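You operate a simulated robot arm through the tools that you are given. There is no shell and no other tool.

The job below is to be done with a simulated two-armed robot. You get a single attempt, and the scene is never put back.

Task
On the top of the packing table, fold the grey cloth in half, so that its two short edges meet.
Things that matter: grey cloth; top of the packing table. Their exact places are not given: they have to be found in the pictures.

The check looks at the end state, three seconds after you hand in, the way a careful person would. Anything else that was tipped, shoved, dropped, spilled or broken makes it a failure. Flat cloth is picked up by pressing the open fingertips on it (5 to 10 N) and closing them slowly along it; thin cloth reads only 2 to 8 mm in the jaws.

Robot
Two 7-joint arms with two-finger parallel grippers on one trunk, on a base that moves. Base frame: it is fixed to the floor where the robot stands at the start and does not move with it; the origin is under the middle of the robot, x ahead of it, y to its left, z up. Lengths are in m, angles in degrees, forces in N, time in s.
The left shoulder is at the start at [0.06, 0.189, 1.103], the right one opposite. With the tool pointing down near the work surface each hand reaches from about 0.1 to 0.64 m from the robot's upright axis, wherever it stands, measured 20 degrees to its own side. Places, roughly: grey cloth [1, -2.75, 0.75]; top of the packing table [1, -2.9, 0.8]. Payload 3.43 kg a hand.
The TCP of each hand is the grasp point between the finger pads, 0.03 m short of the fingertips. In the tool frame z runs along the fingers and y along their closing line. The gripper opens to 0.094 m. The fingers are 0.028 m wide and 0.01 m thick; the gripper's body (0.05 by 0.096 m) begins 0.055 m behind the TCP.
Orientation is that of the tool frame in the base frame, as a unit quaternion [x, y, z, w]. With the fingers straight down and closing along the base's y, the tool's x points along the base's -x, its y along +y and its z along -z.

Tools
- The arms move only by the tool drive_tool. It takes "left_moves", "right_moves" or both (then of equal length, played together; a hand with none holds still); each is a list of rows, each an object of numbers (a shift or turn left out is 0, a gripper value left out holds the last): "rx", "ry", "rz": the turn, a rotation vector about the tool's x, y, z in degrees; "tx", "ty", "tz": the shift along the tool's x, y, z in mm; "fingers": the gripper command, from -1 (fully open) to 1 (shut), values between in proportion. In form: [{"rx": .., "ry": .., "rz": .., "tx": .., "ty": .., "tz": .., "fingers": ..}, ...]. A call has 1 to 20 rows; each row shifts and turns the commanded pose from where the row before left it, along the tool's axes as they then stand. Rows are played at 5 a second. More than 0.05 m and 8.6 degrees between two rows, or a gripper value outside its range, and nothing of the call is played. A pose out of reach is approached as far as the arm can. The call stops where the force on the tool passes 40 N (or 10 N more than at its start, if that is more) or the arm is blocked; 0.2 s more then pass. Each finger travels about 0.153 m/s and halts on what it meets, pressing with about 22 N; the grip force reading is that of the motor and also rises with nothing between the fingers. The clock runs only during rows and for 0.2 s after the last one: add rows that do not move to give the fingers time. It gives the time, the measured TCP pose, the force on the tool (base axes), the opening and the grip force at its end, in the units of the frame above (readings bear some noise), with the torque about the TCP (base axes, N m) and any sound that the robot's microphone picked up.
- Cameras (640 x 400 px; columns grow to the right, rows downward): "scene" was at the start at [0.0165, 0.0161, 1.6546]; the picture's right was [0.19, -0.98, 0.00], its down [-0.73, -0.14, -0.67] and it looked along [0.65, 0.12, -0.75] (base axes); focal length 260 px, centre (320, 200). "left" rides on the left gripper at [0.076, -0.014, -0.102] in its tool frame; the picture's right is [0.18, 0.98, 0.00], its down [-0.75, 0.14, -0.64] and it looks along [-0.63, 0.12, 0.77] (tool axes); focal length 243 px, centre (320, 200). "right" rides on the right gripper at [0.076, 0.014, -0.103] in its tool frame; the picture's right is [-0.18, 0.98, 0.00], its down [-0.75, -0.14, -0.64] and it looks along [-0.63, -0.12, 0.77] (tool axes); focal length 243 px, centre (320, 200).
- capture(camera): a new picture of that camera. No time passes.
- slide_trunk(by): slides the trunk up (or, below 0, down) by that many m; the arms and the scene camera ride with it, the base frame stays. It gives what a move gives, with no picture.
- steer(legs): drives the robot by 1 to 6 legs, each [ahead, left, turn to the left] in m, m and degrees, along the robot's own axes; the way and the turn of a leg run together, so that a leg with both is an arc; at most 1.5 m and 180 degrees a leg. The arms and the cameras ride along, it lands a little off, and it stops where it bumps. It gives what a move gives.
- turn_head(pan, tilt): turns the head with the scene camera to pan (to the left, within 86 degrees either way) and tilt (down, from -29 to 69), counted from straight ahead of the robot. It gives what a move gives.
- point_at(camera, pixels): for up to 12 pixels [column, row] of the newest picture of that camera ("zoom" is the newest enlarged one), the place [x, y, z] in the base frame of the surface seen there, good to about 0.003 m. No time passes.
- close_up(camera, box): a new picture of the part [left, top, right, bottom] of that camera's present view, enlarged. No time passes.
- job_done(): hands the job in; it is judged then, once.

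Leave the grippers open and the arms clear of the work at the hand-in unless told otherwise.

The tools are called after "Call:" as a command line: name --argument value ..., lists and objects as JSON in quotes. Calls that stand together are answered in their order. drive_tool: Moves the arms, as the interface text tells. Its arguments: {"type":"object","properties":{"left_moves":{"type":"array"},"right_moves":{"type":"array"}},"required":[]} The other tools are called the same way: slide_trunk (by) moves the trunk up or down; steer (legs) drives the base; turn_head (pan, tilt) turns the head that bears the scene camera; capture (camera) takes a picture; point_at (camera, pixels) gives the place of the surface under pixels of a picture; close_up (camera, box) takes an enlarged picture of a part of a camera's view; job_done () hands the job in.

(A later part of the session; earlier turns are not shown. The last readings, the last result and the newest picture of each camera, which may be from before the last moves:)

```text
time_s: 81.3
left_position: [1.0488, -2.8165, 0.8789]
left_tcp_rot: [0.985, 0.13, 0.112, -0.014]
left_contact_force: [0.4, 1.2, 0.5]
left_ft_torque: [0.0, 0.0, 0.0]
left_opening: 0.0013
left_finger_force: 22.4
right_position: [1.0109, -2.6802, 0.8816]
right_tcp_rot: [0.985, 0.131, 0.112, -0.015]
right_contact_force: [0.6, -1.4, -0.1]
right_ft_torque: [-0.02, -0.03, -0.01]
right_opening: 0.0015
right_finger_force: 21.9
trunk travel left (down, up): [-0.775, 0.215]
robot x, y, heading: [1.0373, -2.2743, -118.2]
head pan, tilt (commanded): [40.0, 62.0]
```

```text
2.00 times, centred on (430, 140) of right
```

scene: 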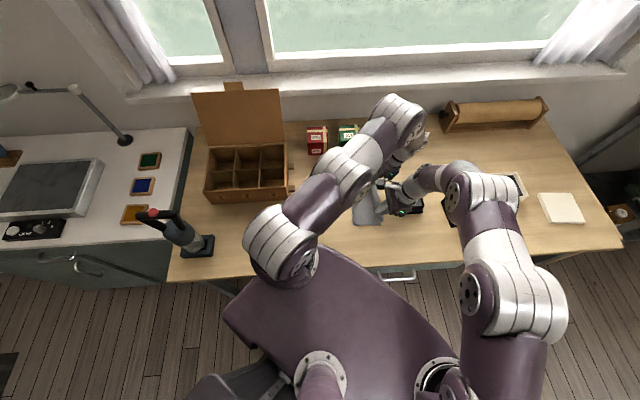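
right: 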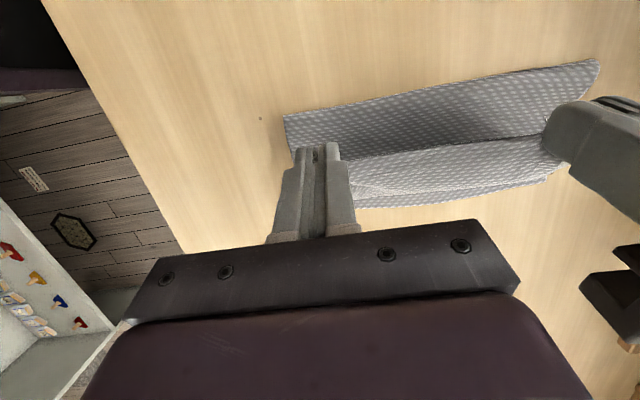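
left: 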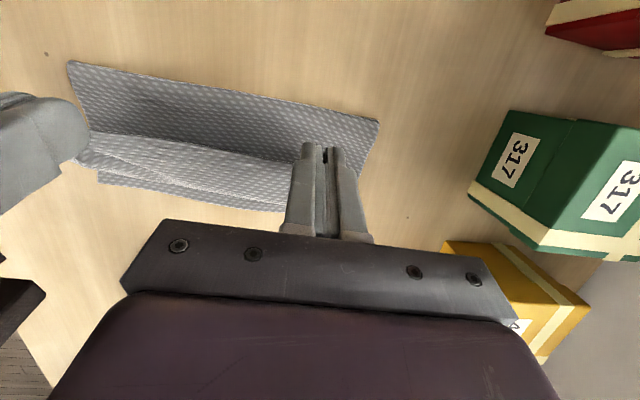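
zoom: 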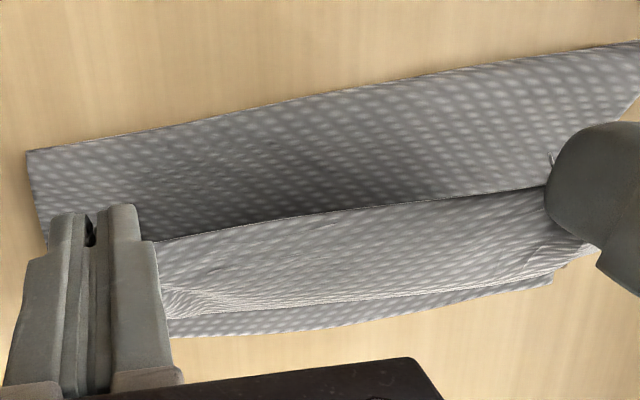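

The fold line stayed near 0.313 and the slack just bulged right; I need to lift the edge further back to unroll it. I move both hands 100 mm left and 35 mm up.

Call:
drive_tool --left_moves '[{"tx": 13.4, "tz": -1.4}, {"tx": 13.4, "tz": -1.4}, {"tx": 13.4, "tz": -1.4}, {"tx": 13.4, "tz": -1.4}, {"tx": 13.4, "tz": -1.4}, {"tx": 13.4, "tz": -1.4}, {"tx": 13.4, "tz": -1.4}, {"tx": 13.4, "tz": -1.4}, {}, {}]' --right_moves '[{"tx": 13.4, "tz": -1.4}, {"tx": 13.4, "tz": -1.4}, {"tx": 13.4, "tz": -1.4}, {"tx": 13.4, "tz": -1.4}, {"tx": 13.4, "tz": -1.4}, {"tx": 13.4, "tz": -1.4}, {"tx": 13.4, "tz": -1.4}, {"tx": 13.4, "tz": -1.4}, {}, {}]'

Call:
capture --camera "right"

Call:
capture --camera "left"

```text
time_s: 83.5
left_position: [1.1469, -2.7898, 0.9139]
left_tcp_rot: [0.985, 0.13, 0.113, -0.015]
left_contact_force: [-0.4, 1.1, -0.3]
left_ft_torque: [0.0, 0.01, 0.01]
left_opening: 0.0013
left_finger_force: 22.2
right_position: [1.1109, -2.6524, 0.9156]
right_tcp_rot: [0.985, 0.13, 0.112, -0.015]
right_contact_force: [1.1, -0.9, 0.3]
right_ft_torque: [-0.02, -0.04, 0.04]
right_opening: 0.0018
right_finger_force: 21.9
trunk travel left (down, up): [-0.775, 0.215]
robot x, y, heading: [1.0411, -2.2744, -118.2]
head pan, tilt (commanded): [40.0, 62.0]
```

```text
taken
```

right: 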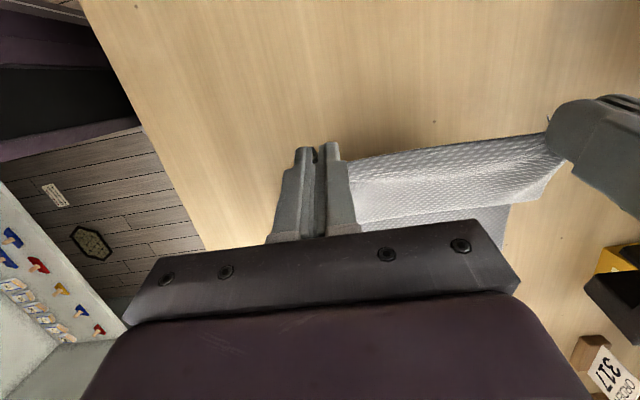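

```text
taken
```

left: 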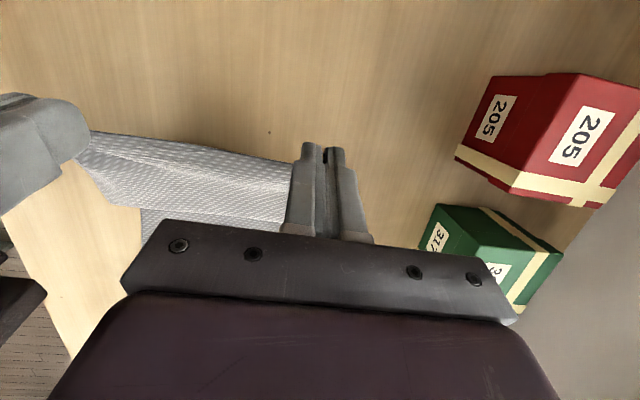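

Call:
point_at --camera "right" --pixels '[[440, 148], [440, 160], [440, 175], [440, 190], [440, 203], [440, 210], [490, 205], [490, 215], [508, 208], [540, 185], [500, 235], [560, 165]]'

Call:
close_up --camera "scene" --box '[300, 140, 460, 240]'

```text
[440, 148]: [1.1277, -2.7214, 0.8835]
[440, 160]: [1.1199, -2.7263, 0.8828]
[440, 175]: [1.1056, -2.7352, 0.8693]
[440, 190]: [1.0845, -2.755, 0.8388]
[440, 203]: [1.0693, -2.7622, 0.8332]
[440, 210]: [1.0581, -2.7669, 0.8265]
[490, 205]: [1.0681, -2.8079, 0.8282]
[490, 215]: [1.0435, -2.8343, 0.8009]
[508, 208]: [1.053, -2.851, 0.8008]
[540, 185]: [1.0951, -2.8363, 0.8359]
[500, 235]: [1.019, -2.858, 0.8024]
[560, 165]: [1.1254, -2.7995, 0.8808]
```

```text
4.00 times, centred on (380, 190) of scene
```

zoom: 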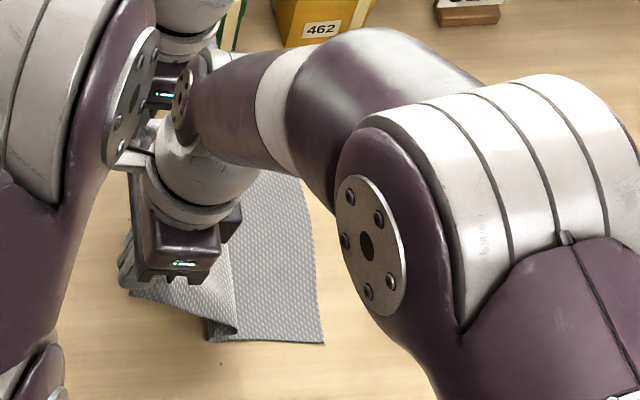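

The fold crease stayed and slack hangs as a belly to the right. The arc pulled too tight because the cloth leaves the jaws sideways. I'll unroll completely: hands 50 mm further left and 35 mm lower, then look.

Call:
drive_tool --left_moves '[{"tx": 9.7, "tz": 2.2}, {"tx": 9.7, "tz": 2.2}, {"tx": 9.7, "tz": 2.2}, {"tx": 9.7, "tz": 2.2}, {"tx": 9.7, "tz": 2.2}, {"tx": -1.6, "tz": 6.8}, {"tx": -1.6, "tz": 6.8}, {"tx": -1.6, "tz": 6.8}, {"tx": -1.6, "tz": 6.8}, {"tx": -1.6, "tz": 6.8}, {}, {}]' --right_moves '[{"tx": 9.7, "tz": 2.2}, {"tx": 9.7, "tz": 2.2}, {"tx": 9.7, "tz": 2.2}, {"tx": 9.7, "tz": 2.2}, {"tx": 9.7, "tz": 2.2}, {"tx": -1.6, "tz": 6.8}, {"tx": -1.6, "tz": 6.8}, {"tx": -1.6, "tz": 6.8}, {"tx": -1.6, "tz": 6.8}, {"tx": -1.6, "tz": 6.8}, {}, {}]'

Call:
capture --camera "right"

Call:
close_up --camera "scene" --box '[280, 140, 440, 240]'

```text
time_s: 86.1
left_position: [1.1944, -2.7784, 0.8778]
left_tcp_rot: [0.985, 0.13, 0.112, -0.015]
left_contact_force: [0.2, 1.5, -0.6]
left_ft_torque: [0.02, 0.06, 0.01]
left_opening: 0.0015
left_finger_force: 22.3
right_position: [1.1584, -2.6391, 0.881]
right_tcp_rot: [0.985, 0.132, 0.112, -0.015]
right_contact_force: [-0.3, -1.3, 0.1]
right_ft_torque: [-0.05, 0.0, -0.02]
right_opening: 0.0018
right_finger_force: 21.8
trunk travel left (down, up): [-0.775, 0.215]
robot x, y, heading: [1.0407, -2.2773, -118.1]
head pan, tilt (commanded): [40.0, 62.0]
```

```text
taken
```

right: 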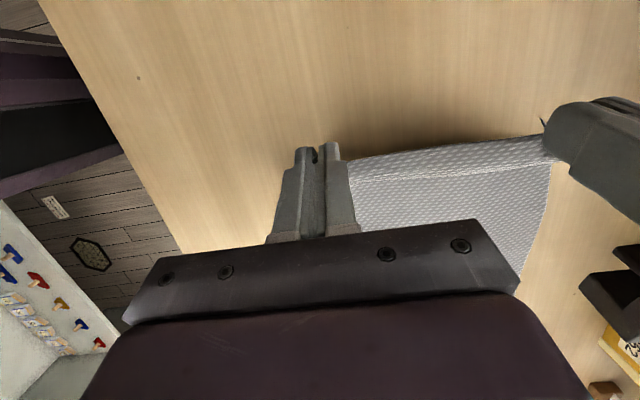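

```text
4.00 times, centred on (360, 190) of scene
```

zoom: 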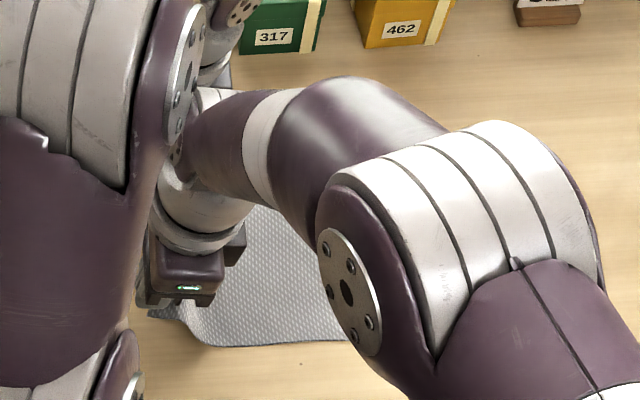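

The cloth is unrolled again. New plan that avoids a folded-back hem: lift the whole cloth hanging from its left edge, lay its lower half down to the right, then bring the held edge back left onto the other edge – the held edge then lies naturally. First I straighten the hands (−13°) and move them 35 mm right and 40 mm up.

Call:
drive_tool --left_moves '[{"ry": -4.3}, {"ry": -4.3}, {"ry": -4.3}, {"tx": -7, "tz": -8}, {"tx": -7, "tz": -8}, {"tx": -7, "tz": -8}, {"tx": -7, "tz": -8}, {"tx": -7, "tz": -8}, {}]' --right_moves '[{"ry": -4.3}, {"ry": -4.3}, {"ry": -4.3}, {"tx": -7, "tz": -8}, {"tx": -7, "tz": -8}, {"tx": -7, "tz": -8}, {"tx": -7, "tz": -8}, {"tx": -7, "tz": -8}, {}]'

Call:
slide_trunk --by 0.08

Call:
capture --camera "right"

Call:
capture --camera "left"

Call:
capture --camera "scene"

```text
time_s: 88.1
left_position: [1.1603, -2.787, 0.9178]
left_tcp_rot: [0.991, 0.131, 0.001, -0.001]
left_contact_force: [-0.7, 0.8, -0.2]
left_ft_torque: [0.05, 0.04, -0.05]
left_opening: 0.0014
left_finger_force: 21.8
right_position: [1.125, -2.6474, 0.9208]
right_tcp_rot: [0.991, 0.131, 0.001, 0.001]
right_contact_force: [0.8, -0.5, 0.6]
right_ft_torque: [-0.03, -0.02, -0.02]
right_opening: 0.0016
right_finger_force: 22.2
trunk travel left (down, up): [-0.775, 0.215]
robot x, y, heading: [1.0335, -2.2722, -118.0]
head pan, tilt (commanded): [40.0, 62.0]
```

```text
time_s: 89.3
left_position: [1.1603, -2.7871, 0.9977]
left_tcp_rot: [0.992, 0.13, 0.001, 0.0]
left_contact_force: [0.0, -0.1, -0.5]
left_ft_torque: [0.02, 0.01, 0.0]
left_opening: 0.0016
left_finger_force: 21.6
right_position: [1.1246, -2.6491, 1.0003]
right_tcp_rot: [0.991, 0.131, 0.001, 0.0]
right_contact_force: [0.5, -1.0, 0.5]
right_ft_torque: [-0.03, 0.01, 0.04]
right_opening: 0.0015
right_finger_force: 22.1
trunk travel left (down, up): [-0.855, 0.135]
robot x, y, heading: [1.0388, -2.2748, -118.1]
head pan, tilt (commanded): [40.0, 62.0]
```

```text
taken
```

right: 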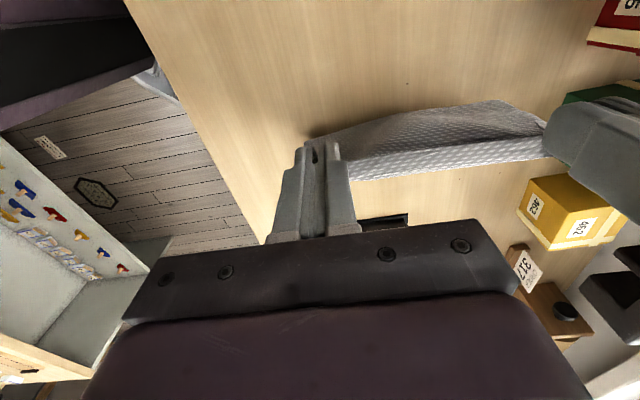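

```text
taken
```

left: 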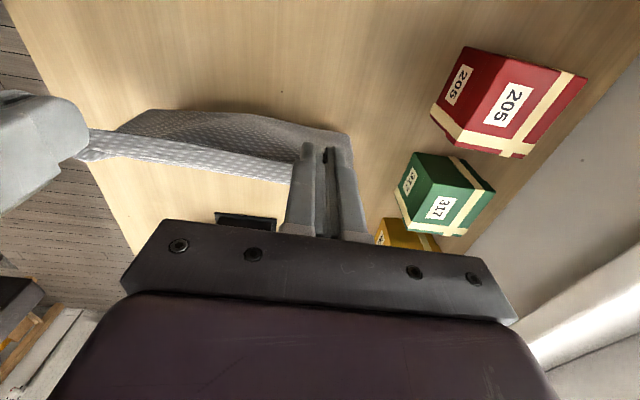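

```text
taken
```

scene: 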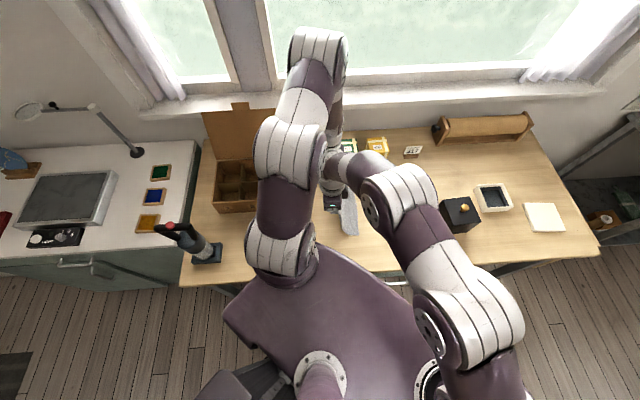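

The cloth now hangs partly off the table. I raise the trunk another 0.10 m so it hangs free, then look.

Call:
slide_trunk --by 0.1

Call:
drive_tool --left_moves '[{}, {}, {}, {}]' --right_moves '[{}, {}, {}, {}]'

Call:
capture --camera "right"

Call:
capture --camera "left"

Call:
close_up --camera "scene" --box '[260, 120, 420, 260]'

```text
time_s: 90.6
left_position: [1.1597, -2.7867, 1.0975]
left_tcp_rot: [0.991, 0.131, 0.002, -0.001]
left_contact_force: [-0.5, 2.4, -0.6]
left_ft_torque: [0.02, -0.02, -0.03]
left_opening: 0.0015
left_finger_force: 21.9
right_position: [1.1253, -2.6488, 1.1011]
right_tcp_rot: [0.991, 0.131, 0.001, -0.001]
right_contact_force: [-0.6, -0.6, -0.1]
right_ft_torque: [-0.04, 0.03, -0.03]
right_opening: 0.0018
right_finger_force: 22.0
trunk travel left (down, up): [-0.955, 0.035]
robot x, y, heading: [1.042, -2.2746, -118.0]
head pan, tilt (commanded): [40.0, 62.0]
```

```text
time_s: 91.6
left_position: [1.1609, -2.7853, 1.0985]
left_tcp_rot: [0.991, 0.13, 0.0, 0.0]
left_contact_force: [-0.4, 1.6, -0.2]
left_ft_torque: [0.05, -0.02, 0.01]
left_opening: 0.0013
left_finger_force: 21.8
right_position: [1.1266, -2.6484, 1.1001]
right_tcp_rot: [0.991, 0.131, 0.001, 0.0]
right_contact_force: [1.4, 0.3, 0.1]
right_ft_torque: [-0.05, 0.01, 0.0]
right_opening: 0.0017
right_finger_force: 21.8
trunk travel left (down, up): [-0.955, 0.035]
robot x, y, heading: [1.0401, -2.2747, -118.0]
head pan, tilt (commanded): [40.0, 62.0]
```

```text
taken
```

right: 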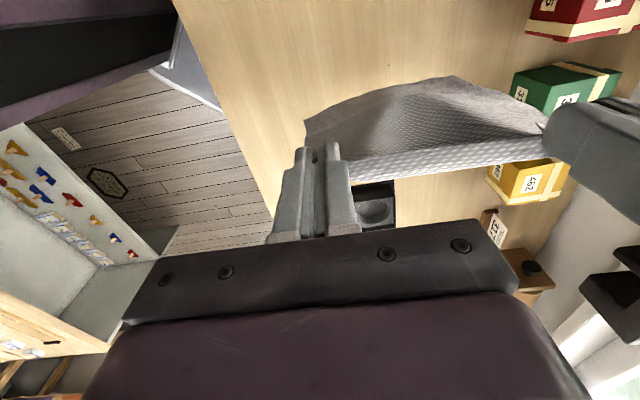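

```text
taken
```

left: 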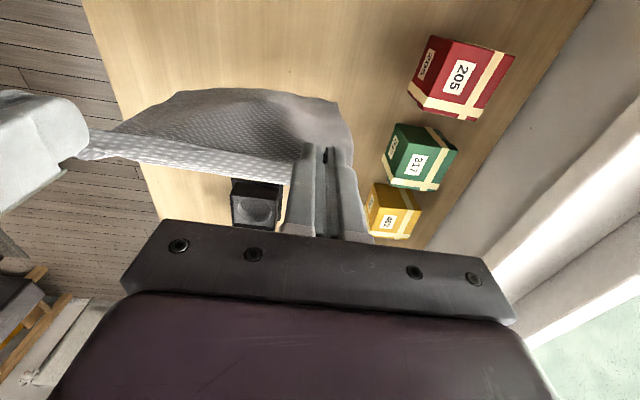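

```text
2.86 times, centred on (340, 190) of scene
```

zoom: 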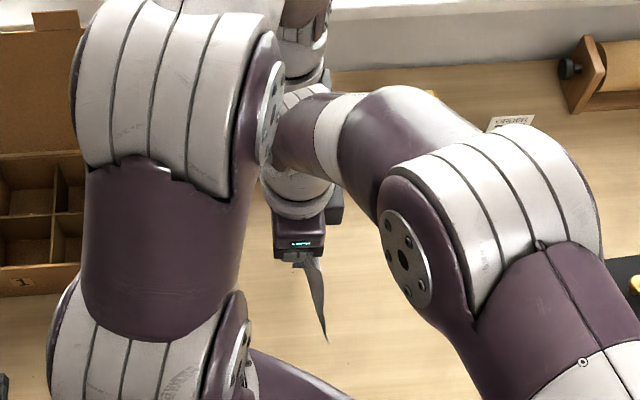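

The cloth hangs free from both hands. I measure its bottom edge.

Call:
point_at --camera "left" --pixels '[[122, 125], [150, 108], [180, 95], [240, 91], [300, 97], [333, 106], [345, 125], [220, 120], [220, 145], [220, 158]]'

Call:
point_at --camera "right" --pixels '[[308, 122], [350, 100], [400, 88], [450, 80], [500, 95], [540, 115], [430, 120], [430, 150], [430, 165], [315, 135]]'

```text
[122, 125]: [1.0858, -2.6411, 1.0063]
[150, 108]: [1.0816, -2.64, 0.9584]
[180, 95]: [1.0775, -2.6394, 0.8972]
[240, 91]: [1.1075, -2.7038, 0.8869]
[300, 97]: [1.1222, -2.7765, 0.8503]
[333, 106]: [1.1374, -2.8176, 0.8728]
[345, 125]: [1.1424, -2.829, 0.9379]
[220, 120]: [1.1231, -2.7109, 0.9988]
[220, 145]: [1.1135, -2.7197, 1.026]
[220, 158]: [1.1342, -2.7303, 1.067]
```

```text
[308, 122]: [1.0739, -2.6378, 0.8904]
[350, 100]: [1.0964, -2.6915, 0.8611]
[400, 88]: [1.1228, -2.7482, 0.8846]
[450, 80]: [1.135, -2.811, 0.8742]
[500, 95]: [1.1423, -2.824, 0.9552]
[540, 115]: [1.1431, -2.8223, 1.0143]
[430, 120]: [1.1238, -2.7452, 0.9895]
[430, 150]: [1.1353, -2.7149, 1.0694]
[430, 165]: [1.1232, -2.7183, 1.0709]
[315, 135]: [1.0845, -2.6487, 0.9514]
```

The bottom edge hangs 3–4 cm right of the hands at z≈0.85–0.90. I first move the arms 35 mm left and 85 mm up, then lower the trunk by 0.12 so the arms later have the height range for the laying motion.

Call:
drive_tool --left_moves '[{"tx": 5.8, "tz": -14.2}, {"tx": 5.8, "tz": -14.2}, {"tx": 5.8, "tz": -14.2}, {"tx": 5.8, "tz": -14.2}, {"tx": 5.8, "tz": -14.2}, {"tx": 5.8, "tz": -14.2}, {}]' --right_moves '[{"tx": 5.8, "tz": -14.2}, {"tx": 5.8, "tz": -14.2}, {"tx": 5.8, "tz": -14.2}, {"tx": 5.8, "tz": -14.2}, {"tx": 5.8, "tz": -14.2}, {"tx": 5.8, "tz": -14.2}, {}]'

Call:
slide_trunk --by -0.12

Call:
capture --camera "left"

Call:
capture --camera "right"

```text
time_s: 93.2
left_position: [1.1942, -2.7777, 1.1831]
left_tcp_rot: [0.992, 0.13, 0.0, 0.0]
left_contact_force: [1.0, 1.1, 0.6]
left_ft_torque: [0.01, 0.01, -0.03]
left_opening: 0.0015
left_finger_force: 22.3
right_position: [1.16, -2.6396, 1.186]
right_tcp_rot: [0.991, 0.131, 0.0, 0.0]
right_contact_force: [0.2, -1.0, 0.8]
right_ft_torque: [0.02, 0.0, 0.02]
right_opening: 0.0017
right_finger_force: 22.0
trunk travel left (down, up): [-0.955, 0.035]
robot x, y, heading: [1.0427, -2.2749, -118.2]
head pan, tilt (commanded): [40.0, 62.0]
```

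```text
time_s: 94.7
left_position: [1.193, -2.778, 1.063]
left_tcp_rot: [0.991, 0.13, 0.001, -0.001]
left_contact_force: [-0.3, 0.6, -0.3]
left_ft_torque: [0.01, 0.01, -0.02]
left_opening: 0.0015
left_finger_force: 21.4
right_position: [1.1587, -2.6404, 1.0654]
right_tcp_rot: [0.991, 0.131, 0.001, -0.001]
right_contact_force: [0.1, 0.0, 0.6]
right_ft_torque: [0.0, 0.01, 0.0]
right_opening: 0.0018
right_finger_force: 21.8
trunk travel left (down, up): [-0.835, 0.155]
robot x, y, heading: [1.0427, -2.2729, -117.9]
head pan, tilt (commanded): [40.0, 62.0]
```

```text
taken
```

left: 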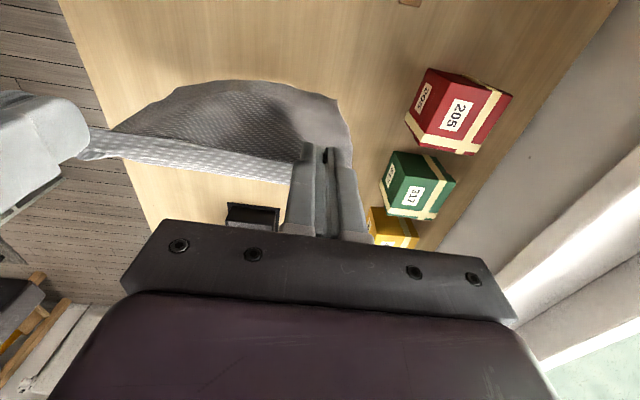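

```text
taken
```

right: 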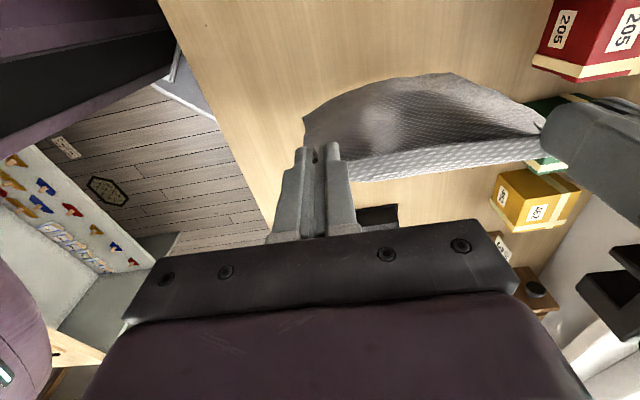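

Call:
point_at --camera "left" --pixels '[[180, 92], [220, 84], [260, 83], [300, 90], [332, 98], [348, 125], [140, 112], [220, 100], [220, 120], [220, 140]]'

Call:
point_at --camera "right" --pixels '[[306, 120], [330, 105], [370, 88], [410, 80], [447, 77], [480, 85], [400, 110], [400, 140], [400, 160], [308, 135]]'

```text
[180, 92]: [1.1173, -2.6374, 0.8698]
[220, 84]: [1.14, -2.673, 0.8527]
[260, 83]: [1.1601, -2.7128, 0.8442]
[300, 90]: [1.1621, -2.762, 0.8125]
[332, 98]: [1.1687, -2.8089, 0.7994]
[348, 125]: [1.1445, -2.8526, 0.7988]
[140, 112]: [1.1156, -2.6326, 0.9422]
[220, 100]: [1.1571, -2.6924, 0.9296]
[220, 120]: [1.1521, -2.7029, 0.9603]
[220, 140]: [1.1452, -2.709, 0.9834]
```

```text
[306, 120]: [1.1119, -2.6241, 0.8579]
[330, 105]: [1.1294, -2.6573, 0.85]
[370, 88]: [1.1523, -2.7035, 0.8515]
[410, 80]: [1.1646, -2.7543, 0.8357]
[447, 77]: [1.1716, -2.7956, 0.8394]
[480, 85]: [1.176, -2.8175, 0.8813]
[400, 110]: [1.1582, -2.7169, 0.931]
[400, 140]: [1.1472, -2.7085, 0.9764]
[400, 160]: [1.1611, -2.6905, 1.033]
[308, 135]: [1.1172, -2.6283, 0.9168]
```

The bottom edge is at 0.395–0.413 across and z≈0.84–0.86. I lower the trunk 0.03 more, nearly to touch.

Call:
slide_trunk --by -0.03

Call:
capture --camera "left"

Call:
point_at --camera "left" --pixels '[[170, 95], [200, 88], [240, 82], [280, 84], [310, 91], [330, 97], [345, 115], [140, 112]]'

```text
time_s: 95.5
left_position: [1.1926, -2.7767, 1.0333]
left_tcp_rot: [0.991, 0.131, 0.0, -0.001]
left_contact_force: [0.3, 0.5, 0.4]
left_ft_torque: [0.01, -0.03, -0.02]
left_opening: 0.0016
left_finger_force: 22.1
right_position: [1.1587, -2.6393, 1.0367]
right_tcp_rot: [0.991, 0.132, 0.001, 0.0]
right_contact_force: [-0.2, -0.5, -0.7]
right_ft_torque: [-0.01, -0.01, 0.01]
right_opening: 0.0018
right_finger_force: 22.0
trunk travel left (down, up): [-0.805, 0.185]
robot x, y, heading: [1.042, -2.2762, -118.1]
head pan, tilt (commanded): [40.0, 62.0]
```

```text
taken
```

left: 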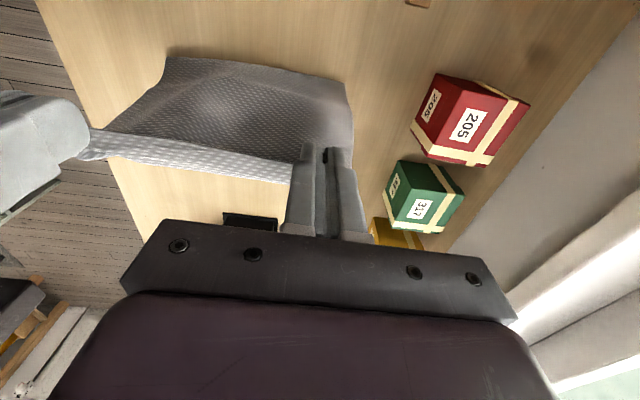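

```text
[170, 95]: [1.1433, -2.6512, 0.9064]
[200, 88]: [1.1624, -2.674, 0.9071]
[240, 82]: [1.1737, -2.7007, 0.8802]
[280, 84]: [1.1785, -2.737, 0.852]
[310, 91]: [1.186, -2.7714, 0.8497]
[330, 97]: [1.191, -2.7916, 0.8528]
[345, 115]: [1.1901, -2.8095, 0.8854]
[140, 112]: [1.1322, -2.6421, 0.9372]
```

The bottom edge has touched down and is deflecting left, as wanted. I measure where it lies.

Call:
point_at --camera "left" --pixels '[[168, 60], [200, 60], [240, 64], [280, 70], [320, 76], [345, 84], [200, 75], [280, 85], [160, 75], [350, 100]]'

Call:
capture --camera "right"

```text
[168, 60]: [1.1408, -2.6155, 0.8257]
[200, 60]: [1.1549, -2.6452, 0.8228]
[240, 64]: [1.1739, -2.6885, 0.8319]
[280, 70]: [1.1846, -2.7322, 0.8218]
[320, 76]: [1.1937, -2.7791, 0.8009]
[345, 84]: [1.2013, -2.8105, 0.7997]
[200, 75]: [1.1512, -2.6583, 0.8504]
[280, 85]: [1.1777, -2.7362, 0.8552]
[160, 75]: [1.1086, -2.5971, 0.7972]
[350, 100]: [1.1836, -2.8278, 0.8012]
```

```text
taken
```

right: 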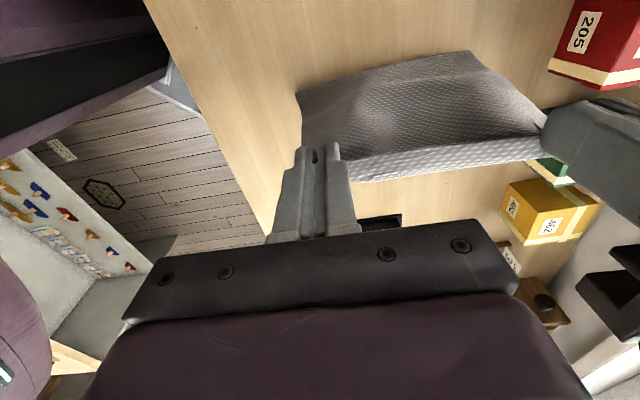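

Now the laying motion: hands go right and down together (5 rows of 10 mm right / 9 mm down), then I check.

Call:
drive_tool --left_moves '[{"tx": -8, "tz": 9}, {"tx": -10, "tz": 9}, {"tx": -10, "tz": 9}, {"tx": -10, "tz": 9}, {"tx": -10, "tz": 9}, {}]' --right_moves '[{"tx": -8, "tz": 9}, {"tx": -10, "tz": 9}, {"tx": -10, "tz": 9}, {"tx": -10, "tz": 9}, {"tx": -10, "tz": 9}, {}]'

Call:
capture --camera "left"

Call:
capture --camera "right"

```text
time_s: 96.8
left_position: [1.1455, -2.789, 0.988]
left_tcp_rot: [0.991, 0.131, 0.0, -0.001]
left_contact_force: [-0.1, 0.7, 0.4]
left_ft_torque: [0.02, -0.01, -0.01]
left_opening: 0.0015
left_finger_force: 21.8
right_position: [1.1124, -2.6513, 0.9908]
right_tcp_rot: [0.991, 0.131, 0.001, 0.0]
right_contact_force: [0.7, -1.1, 0.0]
right_ft_torque: [-0.04, 0.01, 0.03]
right_opening: 0.002
right_finger_force: 21.5
trunk travel left (down, up): [-0.805, 0.185]
robot x, y, heading: [1.0402, -2.2777, -118.2]
head pan, tilt (commanded): [40.0, 62.0]
```

```text
taken
```

left: 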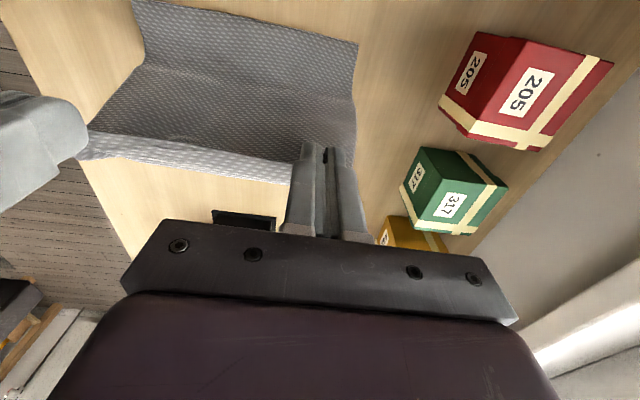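

```text
taken
```

right: 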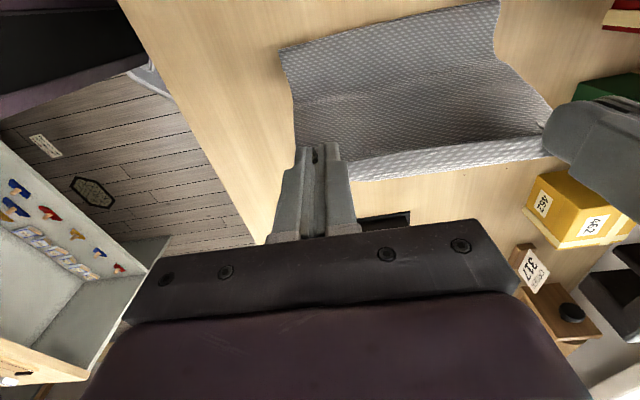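

Working well: the lower part now lies on the table to the left of the hands. I measure its edge and the line where it leaves the table.

Call:
point_at --camera "left" --pixels '[[133, 4], [180, 6], [240, 17], [300, 31], [355, 43], [145, 65], [240, 70], [355, 95], [240, 40], [240, 90], [240, 120], [240, 140]]'

Call:
point_at --camera "right" --pixels '[[282, 52], [330, 40], [400, 22], [450, 12], [495, 4], [292, 95], [400, 85], [500, 60]]'

```text
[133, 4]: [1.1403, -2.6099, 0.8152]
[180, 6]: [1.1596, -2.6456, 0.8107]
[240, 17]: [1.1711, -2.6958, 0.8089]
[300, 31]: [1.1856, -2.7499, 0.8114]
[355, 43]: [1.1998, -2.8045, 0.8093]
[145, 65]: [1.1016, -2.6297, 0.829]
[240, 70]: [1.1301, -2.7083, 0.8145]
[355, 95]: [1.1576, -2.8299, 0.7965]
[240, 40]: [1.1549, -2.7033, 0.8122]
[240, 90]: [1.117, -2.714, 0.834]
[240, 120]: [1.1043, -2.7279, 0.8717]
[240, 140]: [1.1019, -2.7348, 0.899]
```

```text
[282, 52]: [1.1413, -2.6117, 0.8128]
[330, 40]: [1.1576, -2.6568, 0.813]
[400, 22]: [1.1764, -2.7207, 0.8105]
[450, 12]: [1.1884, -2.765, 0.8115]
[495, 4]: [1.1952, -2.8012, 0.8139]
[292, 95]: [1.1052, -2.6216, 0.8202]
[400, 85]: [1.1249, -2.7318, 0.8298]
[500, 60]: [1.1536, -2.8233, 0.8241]
```

The free edge lies at 0.427–0.432 across with its corners at the original depths. I continue laying: 5 more rows of 10 mm right and 10 mm down.

Call:
drive_tool --left_moves '[{"tx": -10, "tz": 10}, {"tx": -10, "tz": 10}, {"tx": -10, "tz": 10}, {"tx": -10, "tz": 10}, {"tx": -10, "tz": 10}, {}]' --right_moves '[{"tx": -10.5, "tz": 10.4}, {"tx": -10.5, "tz": 10.4}, {"tx": -10.5, "tz": 10.4}, {"tx": -10.5, "tz": 10.4}, {"tx": -10.5, "tz": 10.4}, {}]'

Call:
capture --camera "left"

Call:
capture --camera "right"

Call:
capture --camera "scene"

```text
time_s: 98.2
left_position: [1.0988, -2.8046, 0.938]
left_tcp_rot: [0.991, 0.13, 0.0, 0.0]
left_contact_force: [-0.2, 0.7, -0.2]
left_ft_torque: [0.02, 0.02, 0.01]
left_opening: 0.0013
left_finger_force: 22.2
right_position: [1.0615, -2.6653, 0.939]
right_tcp_rot: [0.991, 0.132, 0.001, 0.0]
right_contact_force: [-0.1, -1.3, 0.4]
right_ft_torque: [-0.05, 0.0, 0.01]
right_opening: 0.0019
right_finger_force: 21.7
trunk travel left (down, up): [-0.805, 0.185]
robot x, y, heading: [1.037, -2.2755, -118.2]
head pan, tilt (commanded): [40.0, 62.0]
```

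```text
taken
```

left: 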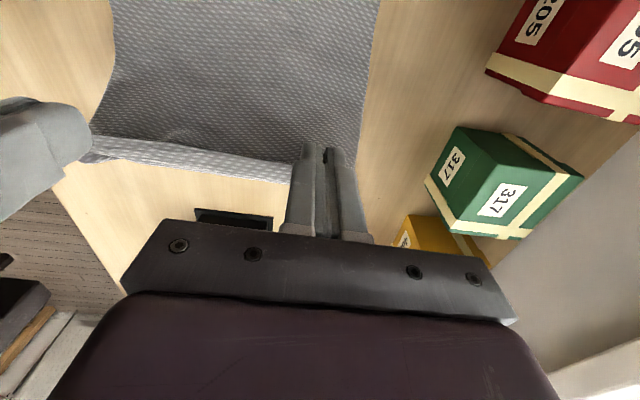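

```text
taken
```

right: 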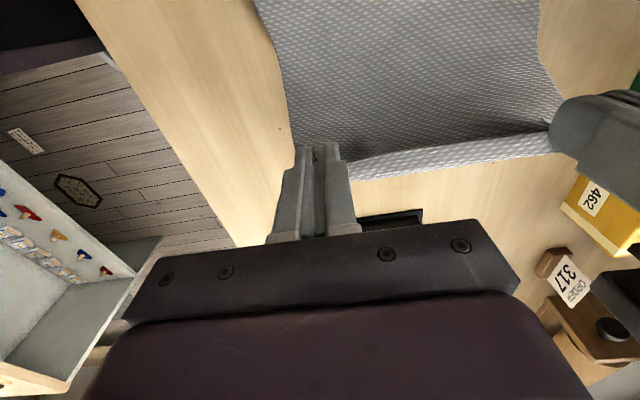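

```text
taken
```

scene: 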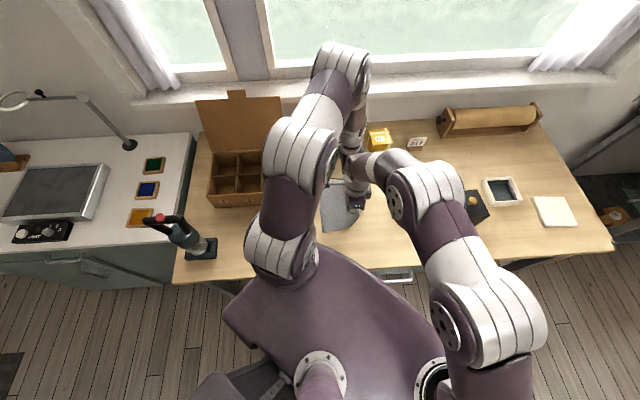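

Call:
point_at --camera "left" --pixels '[[240, 5], [240, 30], [240, 60], [240, 90], [240, 110], [240, 130], [240, 145], [240, 155], [240, 175], [110, 60], [370, 60], [90, 125]]'

Call:
close_up --camera "scene" --box '[290, 150, 410, 250]'

```text
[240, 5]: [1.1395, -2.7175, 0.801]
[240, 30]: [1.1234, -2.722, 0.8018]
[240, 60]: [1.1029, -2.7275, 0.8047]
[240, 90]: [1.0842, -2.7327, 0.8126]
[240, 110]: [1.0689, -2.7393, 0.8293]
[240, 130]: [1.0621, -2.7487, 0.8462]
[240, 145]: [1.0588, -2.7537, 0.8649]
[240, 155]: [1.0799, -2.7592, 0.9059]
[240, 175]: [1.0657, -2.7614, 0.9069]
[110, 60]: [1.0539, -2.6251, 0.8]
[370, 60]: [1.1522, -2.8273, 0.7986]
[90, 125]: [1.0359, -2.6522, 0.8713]
```

```text
4.00 times, centred on (350, 200) of scene
```

zoom: 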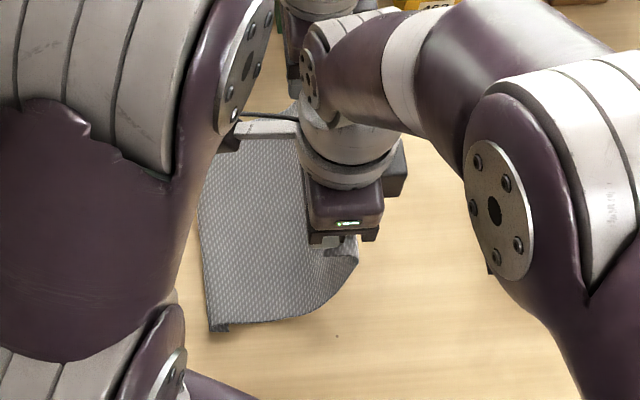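

Call:
point_at --camera "zoom" --pixels '[[213, 328], [207, 290], [203, 250], [198, 205], [240, 130], [225, 140], [300, 315], [355, 260], [270, 322], [280, 250], [230, 200], [330, 295]]'

```text
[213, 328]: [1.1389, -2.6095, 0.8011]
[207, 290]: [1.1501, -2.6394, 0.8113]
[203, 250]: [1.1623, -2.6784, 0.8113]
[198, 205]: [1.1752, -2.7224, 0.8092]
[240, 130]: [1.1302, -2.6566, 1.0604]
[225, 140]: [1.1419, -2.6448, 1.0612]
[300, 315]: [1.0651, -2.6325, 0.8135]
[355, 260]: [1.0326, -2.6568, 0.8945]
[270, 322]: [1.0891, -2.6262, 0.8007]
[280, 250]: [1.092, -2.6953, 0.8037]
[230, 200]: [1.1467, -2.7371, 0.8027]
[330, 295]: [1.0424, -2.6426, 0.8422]
```

The lower half lies flat with its free edge at about 0.43 across and the cloth rising vertically at 0.31 – the fold point. Now I swing the held edge back left and down on an arc (8 rows), then check.

Call:
drive_tool --left_moves '[{"tx": 13.9, "tz": 5.5}, {"tx": 13.3, "tz": 7.5}, {"tx": 12.3, "tz": 8.2}, {"tx": 11.4, "tz": 8.9}, {"tx": 10.7, "tz": 9.6}, {"tx": 10.0, "tz": 10.5}, {"tx": 8.6, "tz": 11.8}, {"tx": 7.8, "tz": 12.7}, {}]' --right_moves '[{"tx": 13.9, "tz": 5.5}, {"tx": 13.3, "tz": 7.5}, {"tx": 12.3, "tz": 8.2}, {"tx": 11.4, "tz": 8.9}, {"tx": 10.7, "tz": 9.6}, {"tx": 10.0, "tz": 10.5}, {"tx": 8.6, "tz": 11.8}, {"tx": 7.8, "tz": 12.7}, {}]'

Call:
capture --camera "left"

Call:
capture --camera "right"

Call:
close_up --camera "scene" --box '[290, 150, 410, 250]'

```text
time_s: 100.2
left_position: [1.1857, -2.7798, 0.8651]
left_tcp_rot: [0.992, 0.13, 0.001, 0.0]
left_contact_force: [-0.3, 1.0, 0.2]
left_ft_torque: [0.0, 0.0, -0.01]
left_opening: 0.0015
left_finger_force: 22.0
right_position: [1.1468, -2.6442, 0.8645]
right_tcp_rot: [0.991, 0.132, 0.0, 0.0]
right_contact_force: [0.3, -1.1, 0.8]
right_ft_torque: [-0.05, -0.04, 0.02]
right_opening: 0.0018
right_finger_force: 21.4
trunk travel left (down, up): [-0.805, 0.185]
robot x, y, heading: [1.0384, -2.2712, -117.9]
head pan, tilt (commanded): [40.0, 62.0]
```

```text
taken
```

left: 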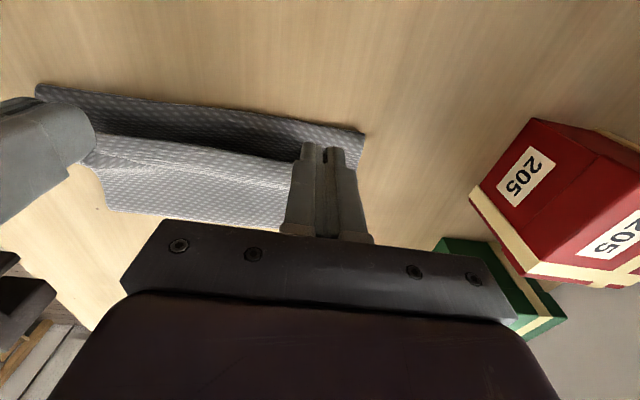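

```text
taken
```

right: 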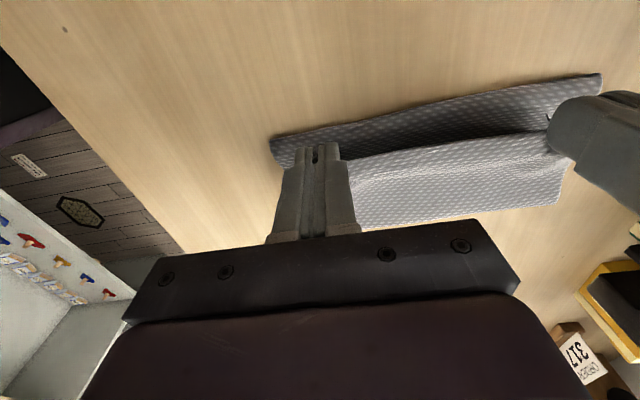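

```text
4.00 times, centred on (350, 200) of scene
```

zoom: 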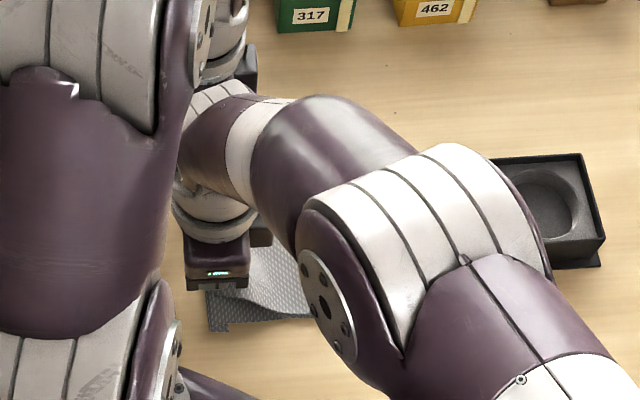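

Very good: the lower edge shows left of the held edge. I measure the lower edge, the held edge and the fold.

Call:
point_at --camera "left" --pixels '[[42, 90], [120, 98], [200, 108], [280, 119], [360, 134], [110, 139], [200, 149], [280, 161], [115, 207], [200, 217], [265, 225], [200, 185]]'

Call:
point_at --camera "right" --pixels '[[275, 145], [340, 128], [420, 110], [500, 92], [598, 76], [380, 158], [450, 147], [530, 135], [380, 225], [450, 216], [550, 203], [450, 180]]'

```text
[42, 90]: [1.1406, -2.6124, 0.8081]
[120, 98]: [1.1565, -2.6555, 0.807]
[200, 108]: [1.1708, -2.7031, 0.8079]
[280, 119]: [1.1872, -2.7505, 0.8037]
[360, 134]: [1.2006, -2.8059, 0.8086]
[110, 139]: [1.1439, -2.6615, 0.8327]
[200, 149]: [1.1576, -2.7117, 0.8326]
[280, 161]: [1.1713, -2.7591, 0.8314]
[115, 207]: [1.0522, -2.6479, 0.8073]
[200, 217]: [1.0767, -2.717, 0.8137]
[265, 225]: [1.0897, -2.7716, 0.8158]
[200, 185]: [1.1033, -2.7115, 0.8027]
```

```text
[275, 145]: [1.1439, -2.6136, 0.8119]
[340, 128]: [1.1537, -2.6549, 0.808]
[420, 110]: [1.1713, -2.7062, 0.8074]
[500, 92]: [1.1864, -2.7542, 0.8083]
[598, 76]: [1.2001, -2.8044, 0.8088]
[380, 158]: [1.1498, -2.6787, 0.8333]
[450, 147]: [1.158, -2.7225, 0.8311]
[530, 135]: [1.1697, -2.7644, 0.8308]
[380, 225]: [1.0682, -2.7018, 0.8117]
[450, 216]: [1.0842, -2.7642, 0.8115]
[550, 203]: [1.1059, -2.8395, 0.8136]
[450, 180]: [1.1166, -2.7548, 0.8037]
```

The lower edge is at 0.431 and the fold at 0.333, so the lower half is only 0.10 long – the fold needs to sit about 2 cm further right. I retrace the arc, go 18 mm further right and lower, then look again.

Call:
drive_tool --left_moves '[{"tx": -7.8, "tz": -12.7}, {"tx": -8.6, "tz": -11.8}, {"tx": -10, "tz": -10.5}, {"tx": -10.7, "tz": -9.6}, {"tx": -11.4, "tz": -8.9}, {"tx": -12.3, "tz": -8.2}, {"tx": -13.3, "tz": -7.5}, {"tx": -13.9, "tz": -5.5}, {"tx": -9, "tz": 5}, {"tx": -7, "tz": 8}, {"tx": -5, "tz": 10}, {}, {}]' --right_moves '[{"tx": -7.8, "tz": -12.7}, {"tx": -8.6, "tz": -11.8}, {"tx": -10, "tz": -10.5}, {"tx": -10.7, "tz": -9.6}, {"tx": -11.4, "tz": -8.9}, {"tx": -12.3, "tz": -8.2}, {"tx": -13.3, "tz": -7.5}, {"tx": -13.9, "tz": -5.5}, {"tx": -9, "tz": 5}, {"tx": -7, "tz": 8}, {"tx": -5, "tz": 10}, {}, {}]'

Call:
capture --camera "left"

Call:
point_at --camera "left" --pixels '[[240, 5], [240, 30], [240, 60], [240, 80], [240, 100], [240, 120], [240, 140], [240, 155], [240, 165], [240, 180]]'

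Call:
close_up --camera "scene" --box '[290, 150, 410, 250]'

```text
time_s: 103.0
left_position: [1.0786, -2.8074, 0.9161]
left_tcp_rot: [0.991, 0.131, 0.001, 0.0]
left_contact_force: [-0.5, 1.0, -0.5]
left_ft_torque: [0.0, 0.04, -0.01]
left_opening: 0.0017
left_finger_force: 21.9
right_position: [1.0417, -2.6716, 0.9147]
right_tcp_rot: [0.991, 0.131, 0.001, -0.001]
right_contact_force: [-0.2, -0.6, -0.9]
right_ft_torque: [-0.02, 0.0, 0.02]
right_opening: 0.0017
right_finger_force: 21.9
trunk travel left (down, up): [-0.805, 0.185]
robot x, y, heading: [1.039, -2.2767, -117.9]
head pan, tilt (commanded): [40.0, 62.0]
```

```text
taken
```

left: 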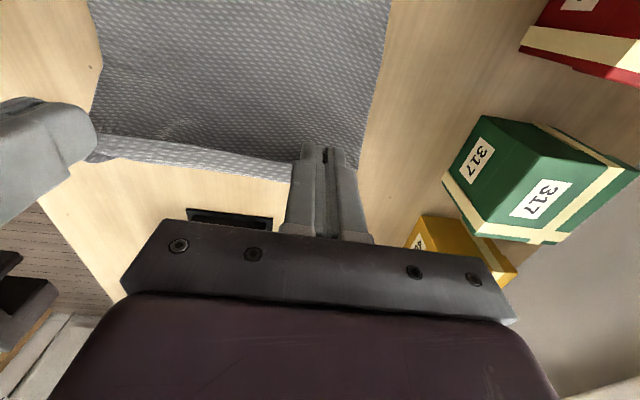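

```text
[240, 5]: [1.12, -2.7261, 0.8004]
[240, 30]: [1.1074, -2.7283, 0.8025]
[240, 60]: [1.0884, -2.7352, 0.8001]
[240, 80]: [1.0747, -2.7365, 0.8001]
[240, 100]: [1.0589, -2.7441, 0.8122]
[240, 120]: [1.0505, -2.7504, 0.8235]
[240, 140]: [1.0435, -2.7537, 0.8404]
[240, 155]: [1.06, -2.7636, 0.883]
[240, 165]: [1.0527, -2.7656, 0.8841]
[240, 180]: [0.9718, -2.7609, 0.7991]
```

```text
4.00 times, centred on (350, 200) of scene
```

zoom: 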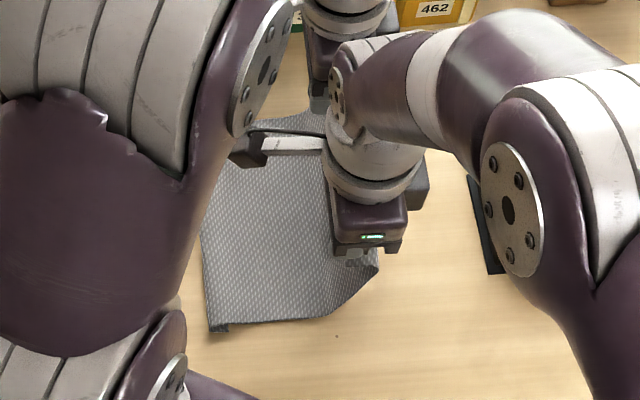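

The lower half is now flat to 0.33 and rises from there. I fold back left with a smaller radius this time (8 rows) and measure again.

Call:
drive_tool --left_moves '[{"tx": 13.8, "tz": -1.6}, {"tx": 15.6, "tz": 0.9}, {"tx": 15.4, "tz": 3.6}, {"tx": 14.7, "tz": 6.4}, {"tx": 14.1, "tz": 8.1}, {"tx": 12.7, "tz": 10.8}, {"tx": 11.8, "tz": 12.6}, {"tx": 8.4, "tz": 11.6}, {}, {}]' --right_moves '[{"tx": 13.8, "tz": -1.6}, {"tx": 15.6, "tz": 0.9}, {"tx": 15.4, "tz": 3.6}, {"tx": 14.7, "tz": 6.4}, {"tx": 14.1, "tz": 8.1}, {"tx": 12.7, "tz": 10.8}, {"tx": 11.8, "tz": 12.6}, {"tx": 8.4, "tz": 11.6}, {}, {}]'

Call:
capture --camera "left"

Call:
capture --camera "right"

```text
time_s: 105.2
left_position: [1.1818, -2.7812, 0.8628]
left_tcp_rot: [0.991, 0.13, 0.0, 0.0]
left_contact_force: [-0.7, 0.8, 0.3]
left_ft_torque: [0.03, 0.03, -0.03]
left_opening: 0.0015
left_finger_force: 21.9
right_position: [1.1446, -2.644, 0.8641]
right_tcp_rot: [0.991, 0.131, 0.001, 0.001]
right_contact_force: [0.2, -1.6, -0.1]
right_ft_torque: [-0.05, -0.01, -0.02]
right_opening: 0.0017
right_finger_force: 22.2
trunk travel left (down, up): [-0.805, 0.185]
robot x, y, heading: [1.0419, -2.272, -117.9]
head pan, tilt (commanded): [40.0, 62.0]
```

```text
taken
```

left: 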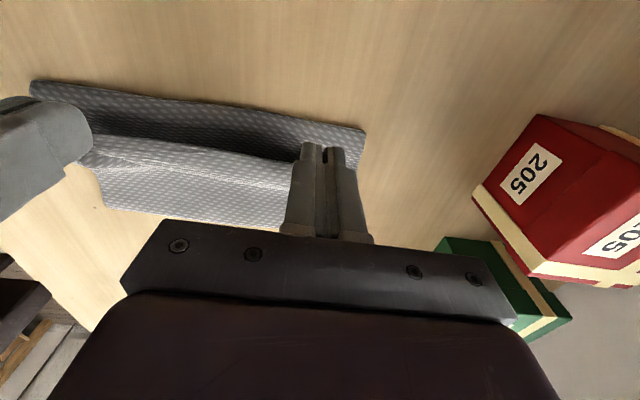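

```text
taken
```

right: 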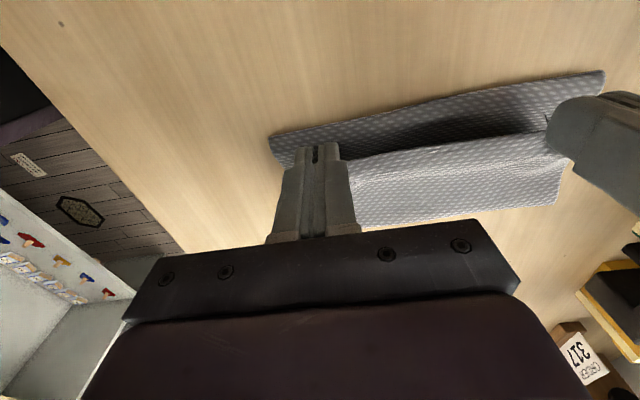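

Call:
point_at --camera "left" --pixels '[[35, 83], [120, 93], [200, 105], [280, 119], [362, 133], [110, 137], [200, 150], [280, 162], [110, 206], [190, 217], [265, 227], [200, 180]]'

Call:
point_at --camera "right" --pixels '[[275, 142], [340, 127], [420, 107], [500, 89], [600, 74], [380, 155], [450, 146], [530, 136], [380, 224], [450, 215], [550, 203], [450, 180]]'

```text
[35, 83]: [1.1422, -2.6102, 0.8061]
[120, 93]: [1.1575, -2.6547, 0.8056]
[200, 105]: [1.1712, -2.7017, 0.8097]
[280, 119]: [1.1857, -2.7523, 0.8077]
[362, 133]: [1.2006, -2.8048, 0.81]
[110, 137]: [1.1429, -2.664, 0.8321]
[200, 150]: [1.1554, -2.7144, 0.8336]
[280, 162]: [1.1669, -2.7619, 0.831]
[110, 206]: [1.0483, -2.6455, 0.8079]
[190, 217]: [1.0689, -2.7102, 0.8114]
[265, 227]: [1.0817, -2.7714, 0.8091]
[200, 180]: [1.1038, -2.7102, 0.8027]
```

```text
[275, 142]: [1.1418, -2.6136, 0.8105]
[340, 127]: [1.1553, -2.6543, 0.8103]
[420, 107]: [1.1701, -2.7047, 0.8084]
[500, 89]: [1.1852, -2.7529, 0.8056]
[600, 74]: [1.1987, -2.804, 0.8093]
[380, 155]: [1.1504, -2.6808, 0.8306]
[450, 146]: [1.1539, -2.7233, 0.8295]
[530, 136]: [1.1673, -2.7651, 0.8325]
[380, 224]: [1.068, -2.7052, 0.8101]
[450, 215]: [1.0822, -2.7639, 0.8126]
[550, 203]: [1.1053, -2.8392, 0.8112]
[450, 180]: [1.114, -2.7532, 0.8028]
```

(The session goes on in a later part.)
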